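You operate a simulated robot arm through the tools that you are given. There is no shell and no other tool. Be economical: measure what you need, move in short steps, check, and stop when the job is done.

You run a simulated robot arm. Do the job below in one go: nothing can be reset, and whatever is moved stays where it is left.

Task
Put one of the orange shims from the top of the service bench on top of the channel nine.
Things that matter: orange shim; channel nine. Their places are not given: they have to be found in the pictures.

The check looks at the end state, three seconds after you hand in, the way a careful person would. Anything else that was tipped, shoved, dropped, spilled or broken makes it a failure.

Robot
A 7-joint arm with a two-finger parallel gripper, fixed in place. Base frame: the origin is at the foot of the arm, x ahead of it, y to its left, z up; the work surface is at about z = 0. Lengths are in mm, angles in rad, forces in N, time in s.
With the tool pointing down near the work surface it reaches from about 220 to 580 mm from the base axis. Its first joint turns from -1.152 to 1.152 rad. Payload 2.5 kg.
Tool frame: the origin (TCP) lies between the finger pads and is the grasp point; the fingertips stand 23 mm ahead of it; z points along the fingers, y is the line along which they close. The gripper opens to 94 mm. The fingers are 38 mm wide and 10 mm thick; the gripper's body (54 by 96 mm) begins 39 mm behind the TCP.
Orientation is that of the tool frame in the base frame, as a unit quaternion [x, y, z, w]. With the fingers straight down and closing along the base's y, the tool's x points along the base's -x, its y along +y and its z along -z.

Tools
- The arm moves only by the tool play_rows. Its argument "steps" is a list of rows, each an object (a shift or turn left out is 0, a gripper value left out holds the last) with "linear": the shift along the tool's x, y, z in mm, a list of three; "spin": the turn about the tool's z in rad. In form: [{"linear": [tx, ty, tz], "spin": spin}, ...]. A call has 1 to 12 rows; each row shifts and turns the commanded pose from where the row before left it, along the tool's axes as they then stand. "fingers" is the finger opening in mm, from 0 to 94, set as the call begins (left out, the last holds). A row lasts 0.2 s, in which the tool goes at most 50 mm and 0.15 rad; a call with a longer step from one row to the next is refused whole, and so is a gripper value outside its range. Where a pose cannot be reached the arm comes as near as it can. A force on the tool above 40 N (or 10 N above the force at the start of the call, whichever is more), or a blocked arm, ends the call early, and 0.2 s more pass. The fingers move at their own pace (about 108 mm/s each) and stop on an object; they squeeze with about 23 N. The grip force told is the motor's: it shows also when the fingers shut on nothing. Time passes only in rows, and 0.2 s behind the last, so rows that do not move let the fingers close. It gives the time, the measured TCP pose, the force on the tool (base axes), the opening and the grip force at its end, in the units of the frame above (readings bear some noise), and new pictures: "pictures" is both (left out), scene, wrist or none.
- Cameras (640 x 400 px; columns grow to the right, rows downward): "scene" is fixed at [126.6, -414.5, 539.7]; the picture's right is [0.76, -0.64, 0.00], its down [-0.40, -0.47, -0.79] and it looks along [0.51, 0.60, -0.61] (base axes); focal length 356 px, centre (320, 200). "wrist" rides on the gripper at [-39, 0, -44] in the tool frame; the picture's right is [0.00, -1.00, 0.00], its down [0.97, 0.00, -0.24] and it looks along [0.24, 0.00, 0.97] (tool axes); focal length 218 px, centre (320, 200).
- pixel_to_xyz(camera, pixels): there is no depth. For up to 12 entries [column, row, z] of the newest picture of that camera ("zoom" is the newest enlarged one), the place [x, y] in the base frame at which the ray of that pixel passes the height z, good to about 2 mm. The clock stands still meanwhile.
- enlarge(camera, box): a new picture of the part [left, top, right, bottom] of that camera's present view, enlarged. The clock stands still meanwhile.
- job_done(): hands the job in; it is judged then, once.

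Go step by step. Measure first, check grasps and placings, and put right what went wrong. The budget is 60 turns and 120 pictures, counting those below and the enlarged ones. Unless the task says otherwise, let go and move clear before handing in, and close with one line.

The tools are called after "Emit:" by a JSON object that holds its "method" and its "body". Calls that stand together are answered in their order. play_rows: Moves the arm, as the interface text tells. Its arguments: {"type":"object","properties":{"steps":{"type":"array"},"fingers":{"type":"number"},"pictures":{"type":"string","enum":["both","scene","wrist","none"]}},"required":["steps"]} The other tools are called the same way: pixel_to_xyz (camera, pixels) gives the place at which the rays of pixels pass given heights; enlarge (camera, box) takes an enlarged picture of a part of a camera's view; job_done () hands the job in.

At the start:

```text
time_s: 0.0
position: [328.2, -56.5, 272.7]
tcp_rot: [-0.001, 1.0, 0.0, 0.0]
wrist_force: [0.4, 0.7, 0.1]
gripper_width: 94.0
grasp_force: 0.0
```

scene: 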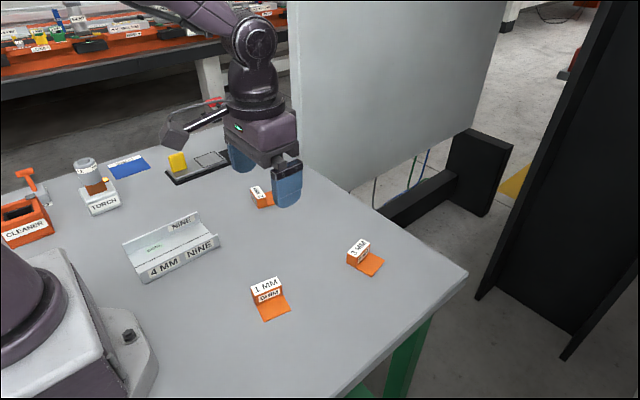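
wrist: 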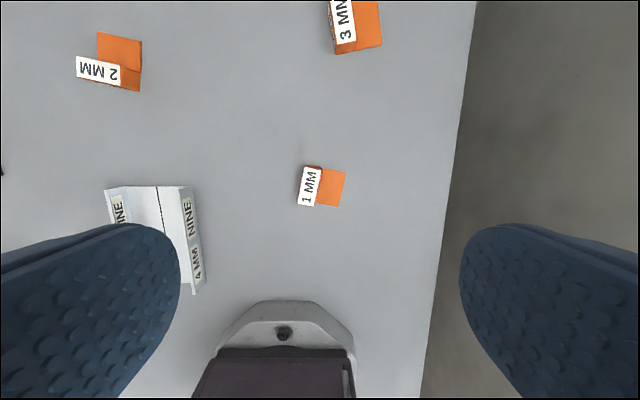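

The scene shows three orange shims (about 268,290; 362,255; 262,197) and a channel labelled NINE at (170,245). I'll enlarge both areas to look at them closely.

Emit:
{"method": "enlarge", "body": {"camera": "scene", "box": [110, 190, 310, 330]}}

Emit:
{"method": "enlarge", "body": {"camera": "scene", "box": [230, 165, 400, 285]}}

Emit:
{"method": "enlarge", "body": {"camera": "wrist", "box": [60, 130, 380, 330]}}

Emit:
{"method": "enlarge", "body": {"camera": "scene", "box": [0, 130, 240, 280]}}

```text
2.86 times, centred on (210, 260) of scene
```

zoom: 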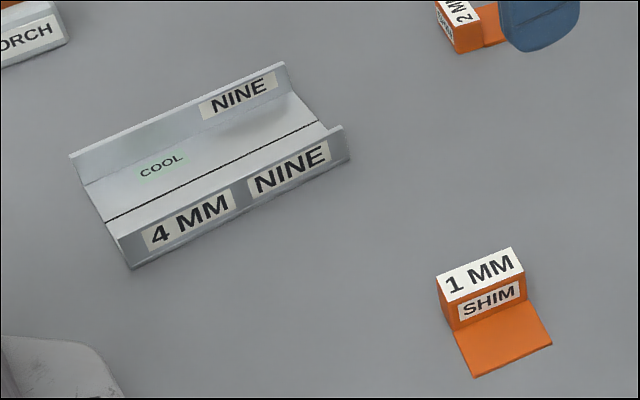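

```text
3.33 times, centred on (315, 225) of scene
```

zoom: 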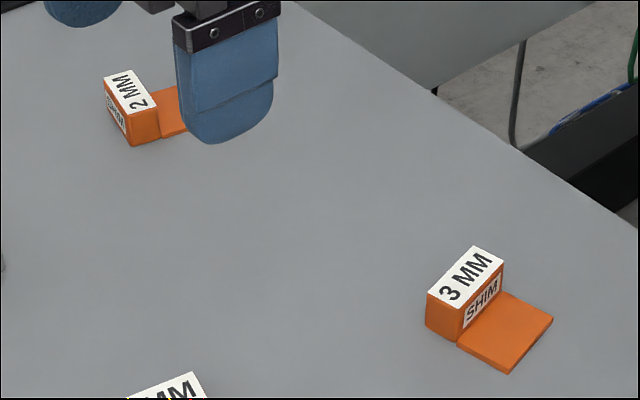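

```text
2.00 times, centred on (220, 230) of wrist
```

zoom: 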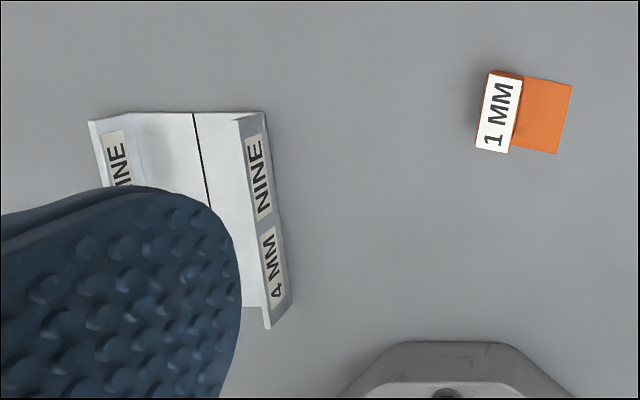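

```text
2.67 times, centred on (120, 205) of scene
```

zoom: 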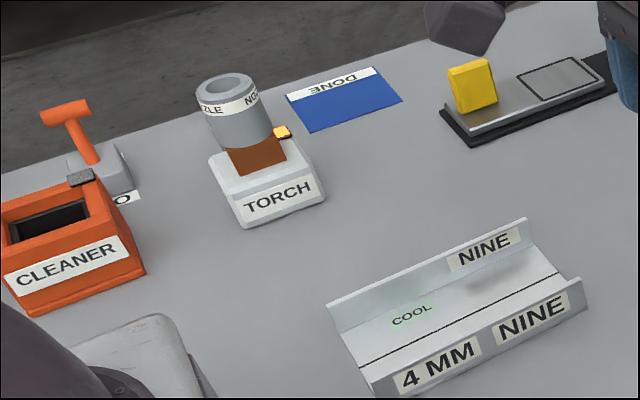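

The block with the leaf labelled 1 MM is nearest and in the clear. I'll measure it and the channel at a few heights.

Emit:
{"method": "pixel_to_xyz", "body": {"camera": "scene", "pixels": [[250.6, 286.6, 25], [277.6, 276.5, 25], [281.4, 285.9, 25], [256.9, 296.4, 25], [264.3, 322, 3], [291.2, 310.8, 3], [282.5, 295, 3], [144.2, 284.5, 0], [220.5, 245, 0], [139.3, 274, 20], [122.5, 244.6, 20], [197.4, 212, 20]]}}

Emit:
{"method": "pixel_to_xyz", "body": {"camera": "wrist", "pixels": [[304, 166, 25], [322, 169, 25], [314, 206, 25], [298, 204, 25], [346, 172, 3], [338, 207, 3], [105, 190, 20], [191, 186, 20], [200, 281, 0], [194, 295, 20]]}}

```text
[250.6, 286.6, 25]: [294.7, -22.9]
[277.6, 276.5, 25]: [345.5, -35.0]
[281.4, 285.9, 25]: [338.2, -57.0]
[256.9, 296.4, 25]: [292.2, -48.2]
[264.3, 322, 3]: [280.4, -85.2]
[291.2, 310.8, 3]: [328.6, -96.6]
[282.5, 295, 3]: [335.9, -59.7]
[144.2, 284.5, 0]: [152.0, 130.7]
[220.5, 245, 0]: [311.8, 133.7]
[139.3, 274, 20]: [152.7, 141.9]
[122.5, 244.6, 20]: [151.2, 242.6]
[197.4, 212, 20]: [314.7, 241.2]
```

```text
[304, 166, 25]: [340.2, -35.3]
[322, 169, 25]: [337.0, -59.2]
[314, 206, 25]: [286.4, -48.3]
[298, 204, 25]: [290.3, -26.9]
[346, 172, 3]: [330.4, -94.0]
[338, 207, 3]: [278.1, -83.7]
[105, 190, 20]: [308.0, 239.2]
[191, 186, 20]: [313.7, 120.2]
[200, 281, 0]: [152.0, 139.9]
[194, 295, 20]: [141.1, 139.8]
```

The 1 MM block is centred near (315,-41), about 50 x 23 mm, with its long axis at about -12° and its leaf towards -y. The channel spans x 152–312 and y 130–241. I'll move above the block and spin -1.366 so the fingers close along its length.

Emit:
{"method": "play_rows", "body": {"steps": [{"linear": [6.5, 7.7, 40], "spin": -0.1}, {"linear": [6.5, 7.7, 40], "spin": -0.141}, {"linear": [0, 0, 40], "spin": -0.141}, {"spin": -0.141}, {"spin": -0.141}, {"spin": -0.141}, {"spin": -0.141}, {"spin": -0.14}, {"spin": -0.14}, {"spin": -0.14}, {}, {}], "fingers": 80}}

```text
time_s: 2.6
position: [314.6, -42.8, 150.8]
tcp_rot: [-0.632, 0.775, 0.0, 0.0]
wrist_force: [0.5, 0.3, -0.6]
gripper_width: 80.1
grasp_force: 0.1
```

scene: 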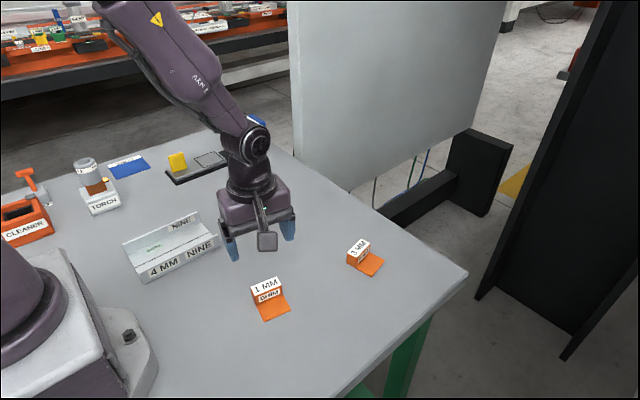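
wrist: 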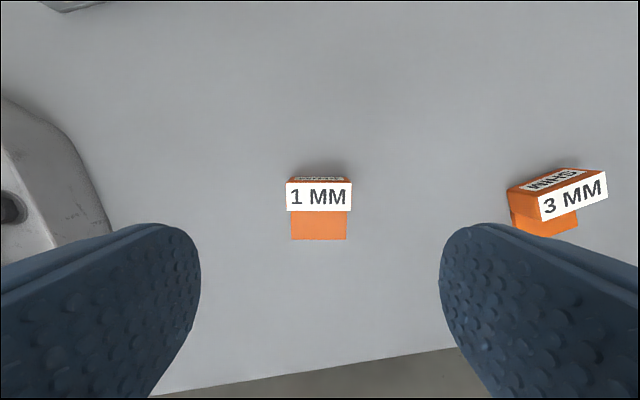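

The block is squared up in the wrist view (286–352, rows 182–211). I'll check its position and height from here.

Emit:
{"method": "pixel_to_xyz", "body": {"camera": "wrist", "pixels": [[286, 182, 25], [351, 182, 25], [287, 211, 25], [352, 211, 25], [291, 178, 0], [292, 239, 3], [346, 239, 3], [287, 211, 35], [352, 211, 35], [286, 182, 35]]}}

Emit:
{"method": "enlarge", "body": {"camera": "wrist", "box": [270, 165, 366, 255]}}

Emit:
{"method": "enlarge", "body": {"camera": "scene", "box": [235, 265, 305, 330]}}

```text
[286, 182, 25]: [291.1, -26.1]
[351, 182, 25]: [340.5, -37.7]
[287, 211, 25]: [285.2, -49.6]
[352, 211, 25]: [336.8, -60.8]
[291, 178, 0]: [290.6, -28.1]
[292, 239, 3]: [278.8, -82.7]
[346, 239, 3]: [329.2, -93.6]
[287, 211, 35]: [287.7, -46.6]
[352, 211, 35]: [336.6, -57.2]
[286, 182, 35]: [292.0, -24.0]
```

```text
4.44 times, centred on (318, 210) of wrist
```

zoom: 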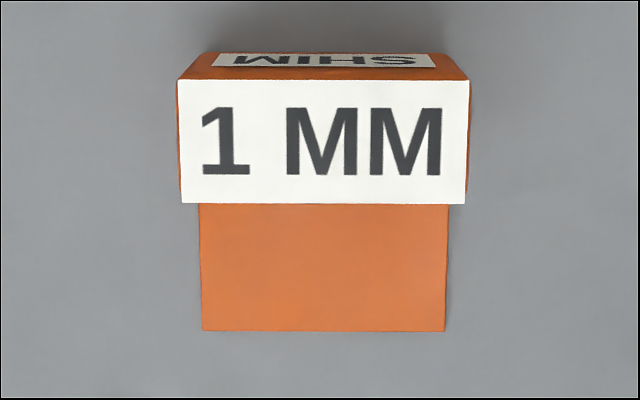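

```text
6.15 times, centred on (270, 298) of scene
```

zoom: 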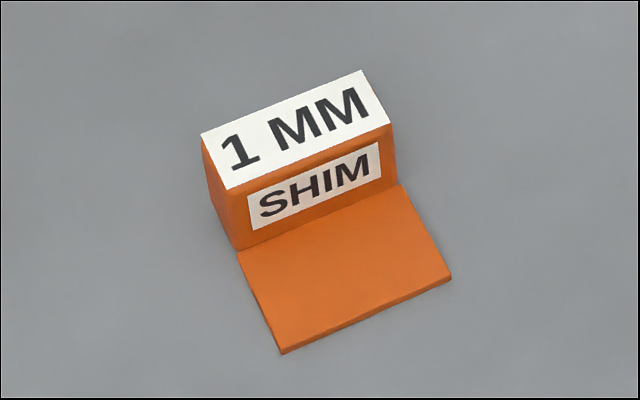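

The block is about 25 mm high, centred near (313.5,-43.5). I'll go straight down to TCP z of about 28 and look before closing.

Emit:
{"method": "play_rows", "body": {"steps": [{"linear": [0.8, 1, 30]}, {"linear": [0, 0, 30]}, {"linear": [0, 0, 30]}, {"linear": [0, 0, 20]}, {"linear": [0, 0, 12.5]}, {}]}}

```text
time_s: 4.0
position: [313.4, -44.6, 31.7]
tcp_rot: [-0.631, 0.776, 0.0, 0.0]
wrist_force: [0.4, -0.3, -0.1]
gripper_width: 79.8
grasp_force: 0.0
```

scene: 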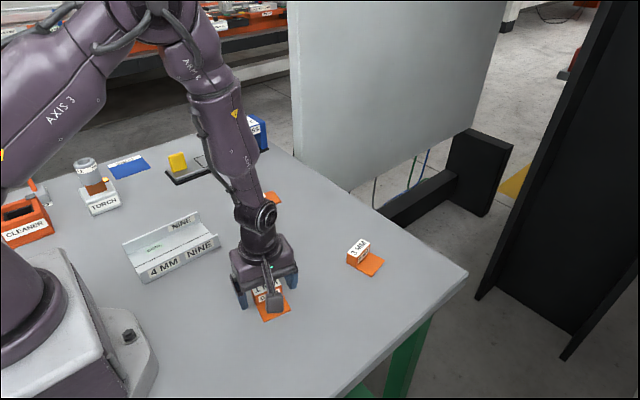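
wrist: 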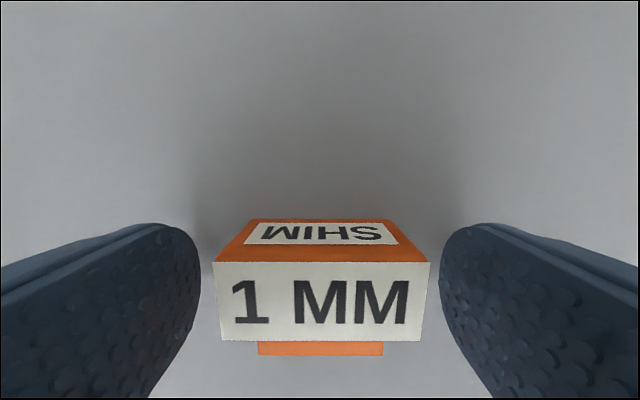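

The fingers straddle the block evenly (216–432 between the pads). I'll go 3 mm lower and close.

Emit:
{"method": "play_rows", "body": {"steps": [{"linear": [0, 0, 3]}, {}], "pictures": "none"}}

Emit:
{"method": "play_rows", "body": {"steps": [{}, {}, {}], "fingers": 35, "pictures": "wrist"}}

```text
time_s: 4.6
position: [312.8, -43.8, 28.7]
tcp_rot: [-0.631, 0.776, 0.0, 0.001]
wrist_force: [-0.4, -0.1, -0.9]
gripper_width: 80.0
grasp_force: 0.1
```

```text
time_s: 5.4
position: [312.4, -42.9, 28.8]
tcp_rot: [-0.631, 0.776, 0.0, -0.001]
wrist_force: [-0.9, -0.3, 0.5]
gripper_width: 51.5
grasp_force: 22.8
```

wrist: 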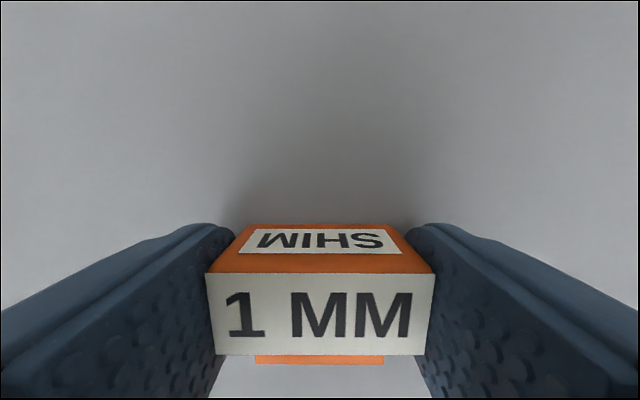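

Gripped at 51.5 mm width with 22.8 N. I'll lift 110 mm, and spin -0.2 so the shim lines up with the channel.

Emit:
{"method": "play_rows", "body": {"steps": [{"linear": [0, 0, -10]}, {"linear": [0, 0, -20]}, {"linear": [0, 0, -30]}, {"linear": [0, 0, -30]}, {"linear": [0, 0, -20], "spin": -0.1}, {"spin": -0.105}, {}, {}]}}

```text
time_s: 7.2
position: [311.9, -43.7, 134.9]
tcp_rot: [0.708, -0.707, 0.001, -0.001]
wrist_force: [0.8, -0.3, 0.3]
gripper_width: 51.2
grasp_force: 22.4
```

scene: 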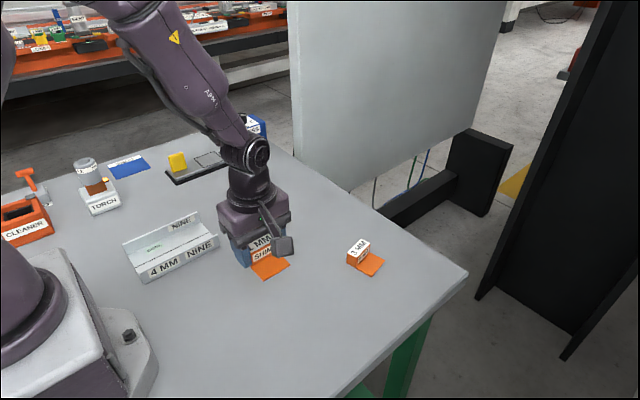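
wrist: 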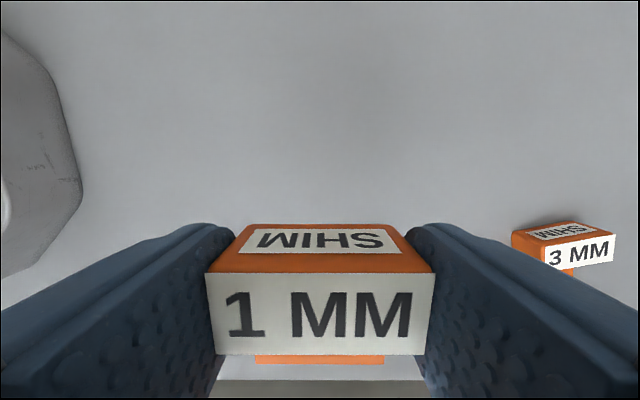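

Lifted cleanly and aligned. I'll go over to (232,110) to see the channel from above.

Emit:
{"method": "play_rows", "body": {"steps": [{"linear": [-15, 8, 0]}, {"linear": [-25, 12, 0]}, {"linear": [-25, 12, 0]}, {"linear": [-25, 12, 0]}, {"linear": [-25, 12, 0]}, {"linear": [-25, 14, 0]}, {"linear": [-14, 10, 0]}, {}, {}]}}

Emit:
{"method": "enlarge", "body": {"camera": "scene", "box": [110, 200, 230, 290]}}

```text
time_s: 9.2
position: [233.1, 111.4, 135.5]
tcp_rot: [-0.707, 0.707, -0.001, 0.0]
wrist_force: [-1.0, -0.2, -0.6]
gripper_width: 51.1
grasp_force: 23.0
```

scene: 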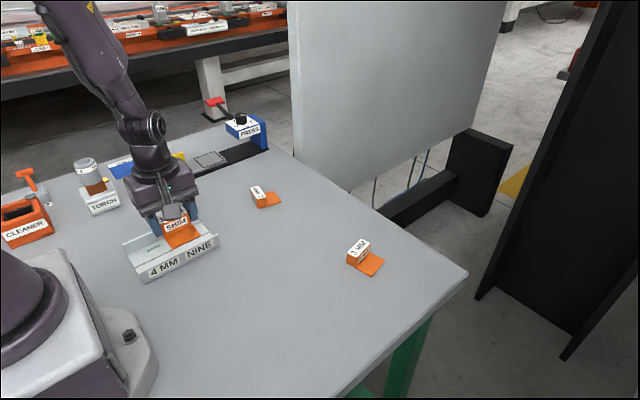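
wrist: 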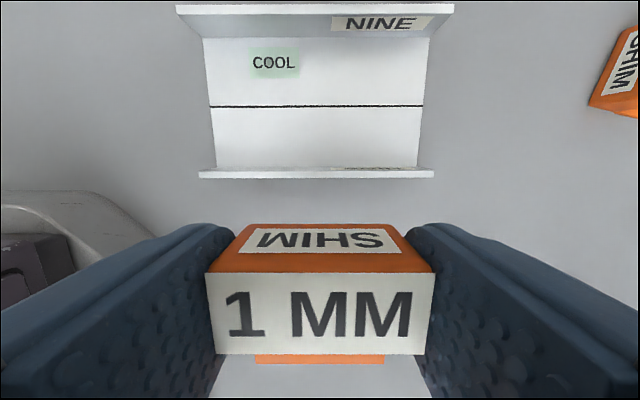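

```text
4.44 times, centred on (170, 245) of scene
```

zoom: 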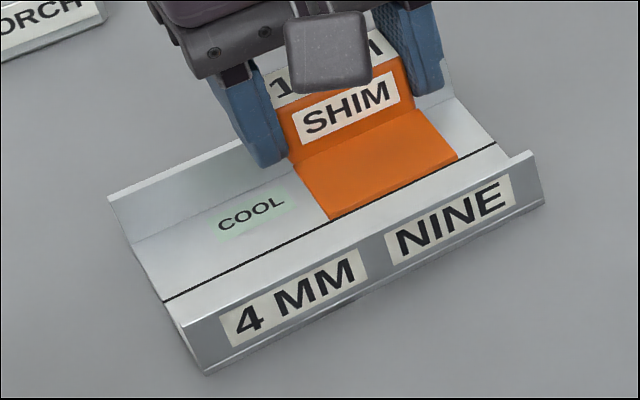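

The channel is now clear in the wrist view: floor between rows 38 and 167, walls at rows 5–14 and 170–178. I'll measure it.

Emit:
{"method": "pixel_to_xyz", "body": {"camera": "wrist", "pixels": [[205, 38, 0], [430, 38, 0], [214, 166, 0], [418, 166, 0], [205, 38, 10], [430, 38, 10], [214, 167, 10], [176, 8, 25], [454, 8, 25], [200, 174, 25], [434, 174, 25], [320, 106, 5]]}}

Emit:
{"method": "enlarge", "body": {"camera": "wrist", "box": [160, 0, 460, 190]}}

```text
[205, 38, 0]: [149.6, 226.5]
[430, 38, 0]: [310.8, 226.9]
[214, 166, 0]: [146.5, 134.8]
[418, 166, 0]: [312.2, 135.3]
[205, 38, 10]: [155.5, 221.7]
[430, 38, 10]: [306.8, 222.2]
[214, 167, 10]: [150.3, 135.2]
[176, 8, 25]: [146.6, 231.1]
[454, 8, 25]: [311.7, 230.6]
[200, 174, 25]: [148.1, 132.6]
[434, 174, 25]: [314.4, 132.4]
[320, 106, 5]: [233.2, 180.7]
```

```text
2.11 times, centred on (310, 95) of wrist
```

zoom: 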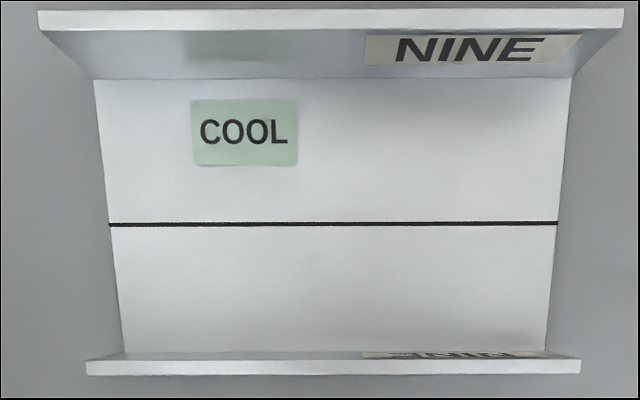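

Floor spans y of about 138–226 and x of about 150–311. I'll put the block centre at (241,198), so the whole footprint sits on the floor and just clear of the COOL tag. I'll move over at height, then descend to z≈70.

Emit:
{"method": "play_rows", "body": {"steps": [{"linear": [-15, -2, 0]}, {"linear": [-25, -2, 0]}, {"linear": [-25, -2, 0]}, {"linear": [-21.5, -2, 0]}, {}, {"linear": [0, 0, 20]}, {"linear": [0, 0, 25]}, {"linear": [0, 0, 20]}, {}, {}]}}

Emit:
{"method": "enlarge", "body": {"camera": "scene", "box": [110, 190, 230, 290]}}

```text
time_s: 11.4
position: [239.4, 198.8, 72.2]
tcp_rot: [0.707, -0.707, 0.0, 0.0]
wrist_force: [-0.1, 0.1, -1.4]
gripper_width: 51.1
grasp_force: 23.3
```

scene: 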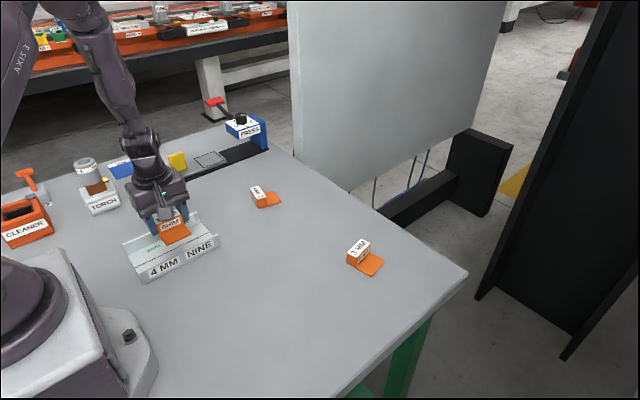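
wrist: 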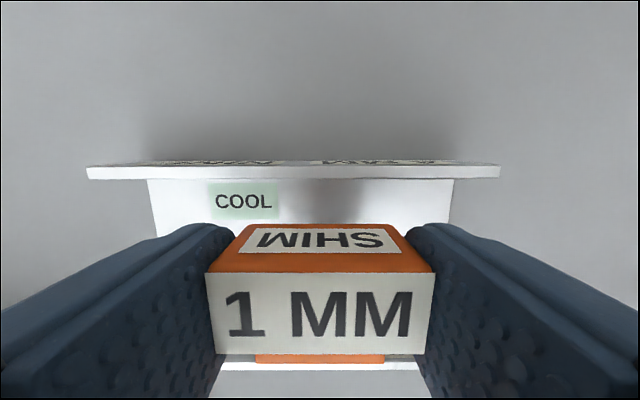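

```text
4.00 times, centred on (170, 240) of scene
```

zoom: 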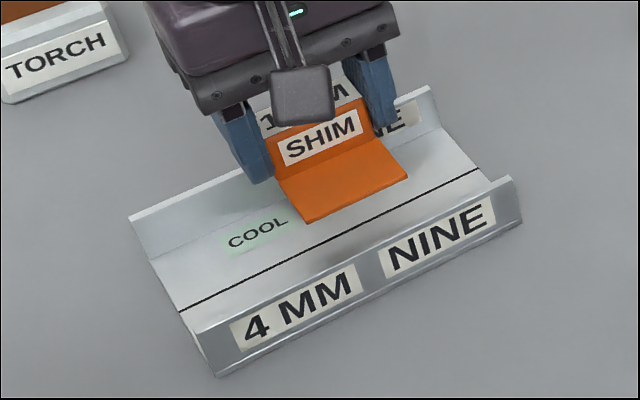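

The shim hangs over the channel floor, between the walls. I'll shift 3 mm towards -y for finger clearance, and descend slowly until contact.

Emit:
{"method": "play_rows", "body": {"steps": [{"linear": [3, 0, 5]}, {"linear": [0, 0, 12]}, {"linear": [0, 0, 10]}, {"linear": [0, 0, 4]}, {}, {}]}}

Emit:
{"method": "enlarge", "body": {"camera": "scene", "box": [110, 190, 230, 290]}}

```text
time_s: 12.8
position: [240.6, 195.9, 38.7]
tcp_rot: [0.708, -0.707, 0.0, 0.0]
wrist_force: [0.6, -1.2, -0.2]
gripper_width: 51.1
grasp_force: 23.4
```

scene: 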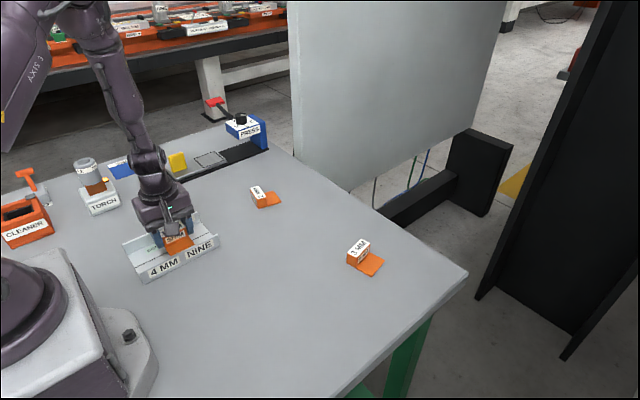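
wrist: 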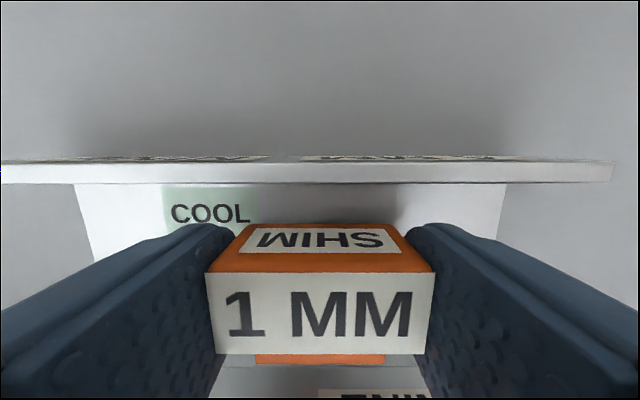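

```text
4.00 times, centred on (170, 240) of scene
```

zoom: 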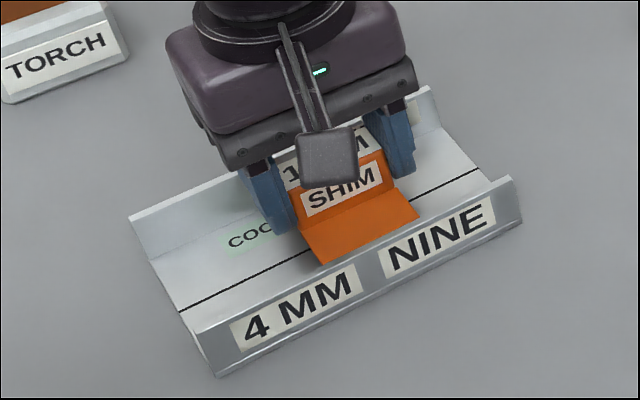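

No contact yet at z=38.7. I'll continue in 1.5 mm steps.

Emit:
{"method": "play_rows", "body": {"steps": [{"linear": [0, 0, 1.5]}, {"linear": [0, 0, 1.5]}, {"linear": [0, 0, 1]}, {}], "pictures": "none"}}

```text
time_s: 13.8
position: [240.9, 194.1, 34.8]
tcp_rot: [-0.707, 0.707, -0.001, 0.0]
wrist_force: [-0.2, 0.0, 0.6]
gripper_width: 51.0
grasp_force: 23.1
```

Emit:
{"method": "play_rows", "body": {"steps": [{"linear": [0, 0, 0.7]}, {"linear": [0, 0, 0.7]}, {}], "pictures": "none"}}

Emit:
{"method": "play_rows", "body": {"steps": [{"linear": [0, 0, 0.7]}, {"linear": [0, 0, 0.3]}, {}], "pictures": "both"}}

Emit:
{"method": "enlarge", "body": {"camera": "scene", "box": [110, 190, 230, 290]}}

```text
time_s: 14.6
position: [240.2, 195.3, 34.5]
tcp_rot: [-0.707, 0.708, 0.0, 0.0]
wrist_force: [0.1, -0.4, -0.5]
gripper_width: 51.3
grasp_force: 23.2
```

```text
time_s: 15.4
position: [241.3, 194.9, 32.7]
tcp_rot: [0.707, -0.707, -0.001, 0.0]
wrist_force: [-1.1, 0.1, 0.5]
gripper_width: 51.3
grasp_force: 23.0
```

scene: 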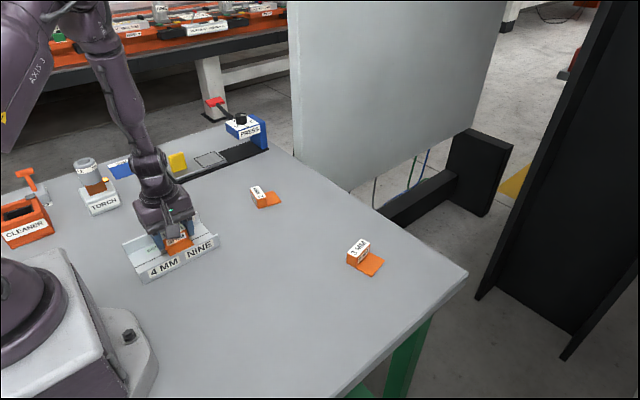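
wrist: 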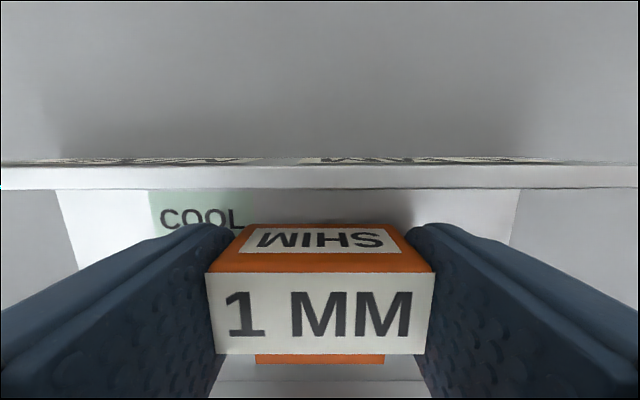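

```text
4.00 times, centred on (170, 240) of scene
```

zoom: 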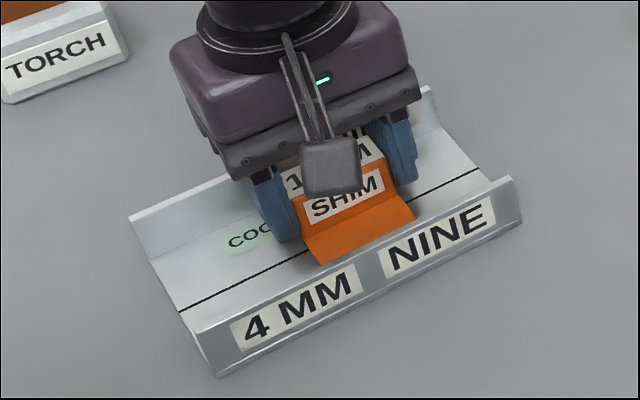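

z is about 32.7 and there's still no clear contact force. I'll step down a little more, watching the force.

Emit:
{"method": "play_rows", "body": {"steps": [{"linear": [0, 0, 0.5]}, {"linear": [0, 0, 0.5]}, {}], "pictures": "none"}}

Emit:
{"method": "play_rows", "body": {"steps": [{"linear": [0, 0, 0.5]}, {"linear": [0, 0, 0.5]}, {}], "pictures": "none"}}

```text
time_s: 16.2
position: [241.2, 194.4, 33.4]
tcp_rot: [0.707, -0.707, 0.0, 0.001]
wrist_force: [-0.5, -0.6, -0.1]
gripper_width: 51.4
grasp_force: 22.6
```

```text
time_s: 17.0
position: [240.1, 194.1, 32.7]
tcp_rot: [0.707, -0.707, 0.0, 0.0]
wrist_force: [-1.0, 0.3, -1.5]
gripper_width: 51.3
grasp_force: 23.6
```

Emit:
{"method": "play_rows", "body": {"steps": [{"linear": [0, 0, 0.5]}, {"linear": [0, 0, 0.5]}, {}], "pictures": "none"}}

Emit:
{"method": "play_rows", "body": {"steps": [{"linear": [0, 0, 0.5]}, {"linear": [0, 0, 0.5]}, {}], "pictures": "none"}}

```text
time_s: 17.8
position: [242.2, 193.9, 32.0]
tcp_rot: [-0.707, 0.707, -0.001, 0.001]
wrist_force: [-2.2, -1.7, 19.4]
gripper_width: 51.6
grasp_force: 23.0
```

```text
time_s: 18.6
position: [241.4, 194.5, 31.1]
tcp_rot: [-0.707, 0.708, 0.0, 0.001]
wrist_force: [-4.4, -0.5, 24.4]
gripper_width: 51.6
grasp_force: 22.9
```

Contact: 19–24 N upward, so the shim is on the floor. I'll ease up 1 mm, open to 70, and look.

Emit:
{"method": "play_rows", "body": {"steps": [{"linear": [0, 0, -1]}, {}], "pictures": "none"}}

Emit:
{"method": "play_rows", "body": {"steps": [{}, {}], "fingers": 70, "pictures": "wrist"}}

```text
time_s: 19.2
position: [240.8, 193.9, 31.2]
tcp_rot: [0.707, -0.707, 0.0, 0.001]
wrist_force: [1.2, 0.2, -1.3]
gripper_width: 51.2
grasp_force: 23.4
```

```text
time_s: 19.8
position: [240.4, 193.1, 32.4]
tcp_rot: [0.707, -0.707, 0.0, 0.0]
wrist_force: [0.3, 0.3, 0.1]
gripper_width: 70.0
grasp_force: 0.1
```

wrist: 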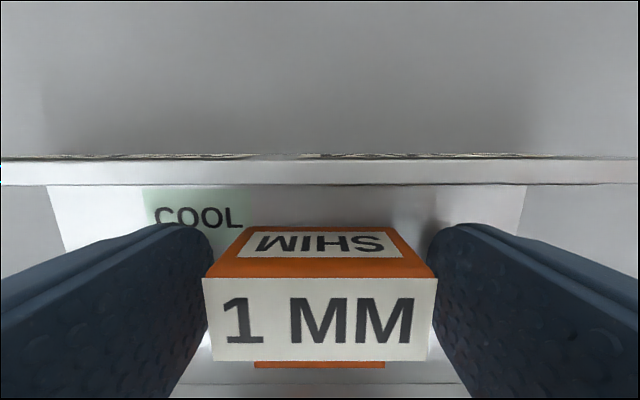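

Released, and the shim stands level on the floor. I'll go straight up, then back away so the scene camera can see it.

Emit:
{"method": "play_rows", "body": {"steps": [{"linear": [0, 0, -10]}, {"linear": [0, 0, -30]}, {"linear": [0, 0, -40]}, {"linear": [0, 0, -40]}, {"linear": [0, 0, -20]}, {"linear": [30, -30, 0]}, {"linear": [35, -30, 0]}, {"linear": [35, -20, 0]}, {"linear": [30, 0, 0]}, {}, {}]}}

Emit:
{"method": "enlarge", "body": {"camera": "scene", "box": [110, 190, 230, 290]}}

```text
time_s: 22.2
position: [320.3, 65.2, 170.8]
tcp_rot: [0.707, -0.707, 0.001, 0.001]
wrist_force: [-0.1, 0.1, -0.4]
gripper_width: 69.8
grasp_force: 0.1
```

scene: 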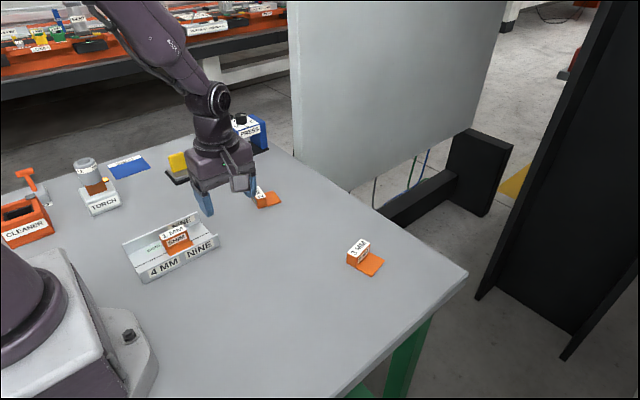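
wrist: 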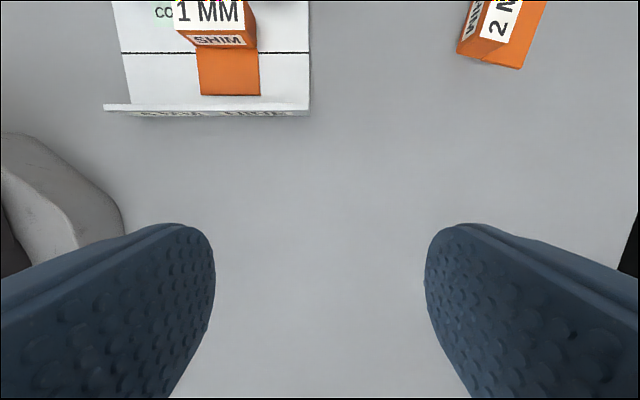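

```text
4.00 times, centred on (170, 240) of scene
```

zoom: 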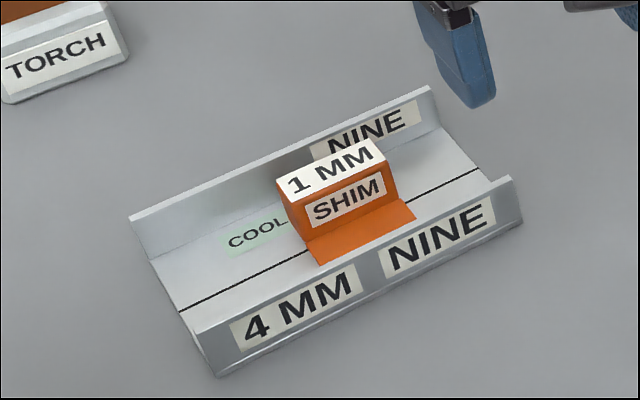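

The 1 MM shim lies flat on the channel's floor between its walls, the channel hasn't moved, and the gripper is clear. I'm handing in.

Emit:
{"method": "job_done", "body": {}}

```text
The job is handed in.
```

The 1 MM orange shim is resting flat on channel nine, the gripper is clear, and nothing else was moved; the job is handed in.
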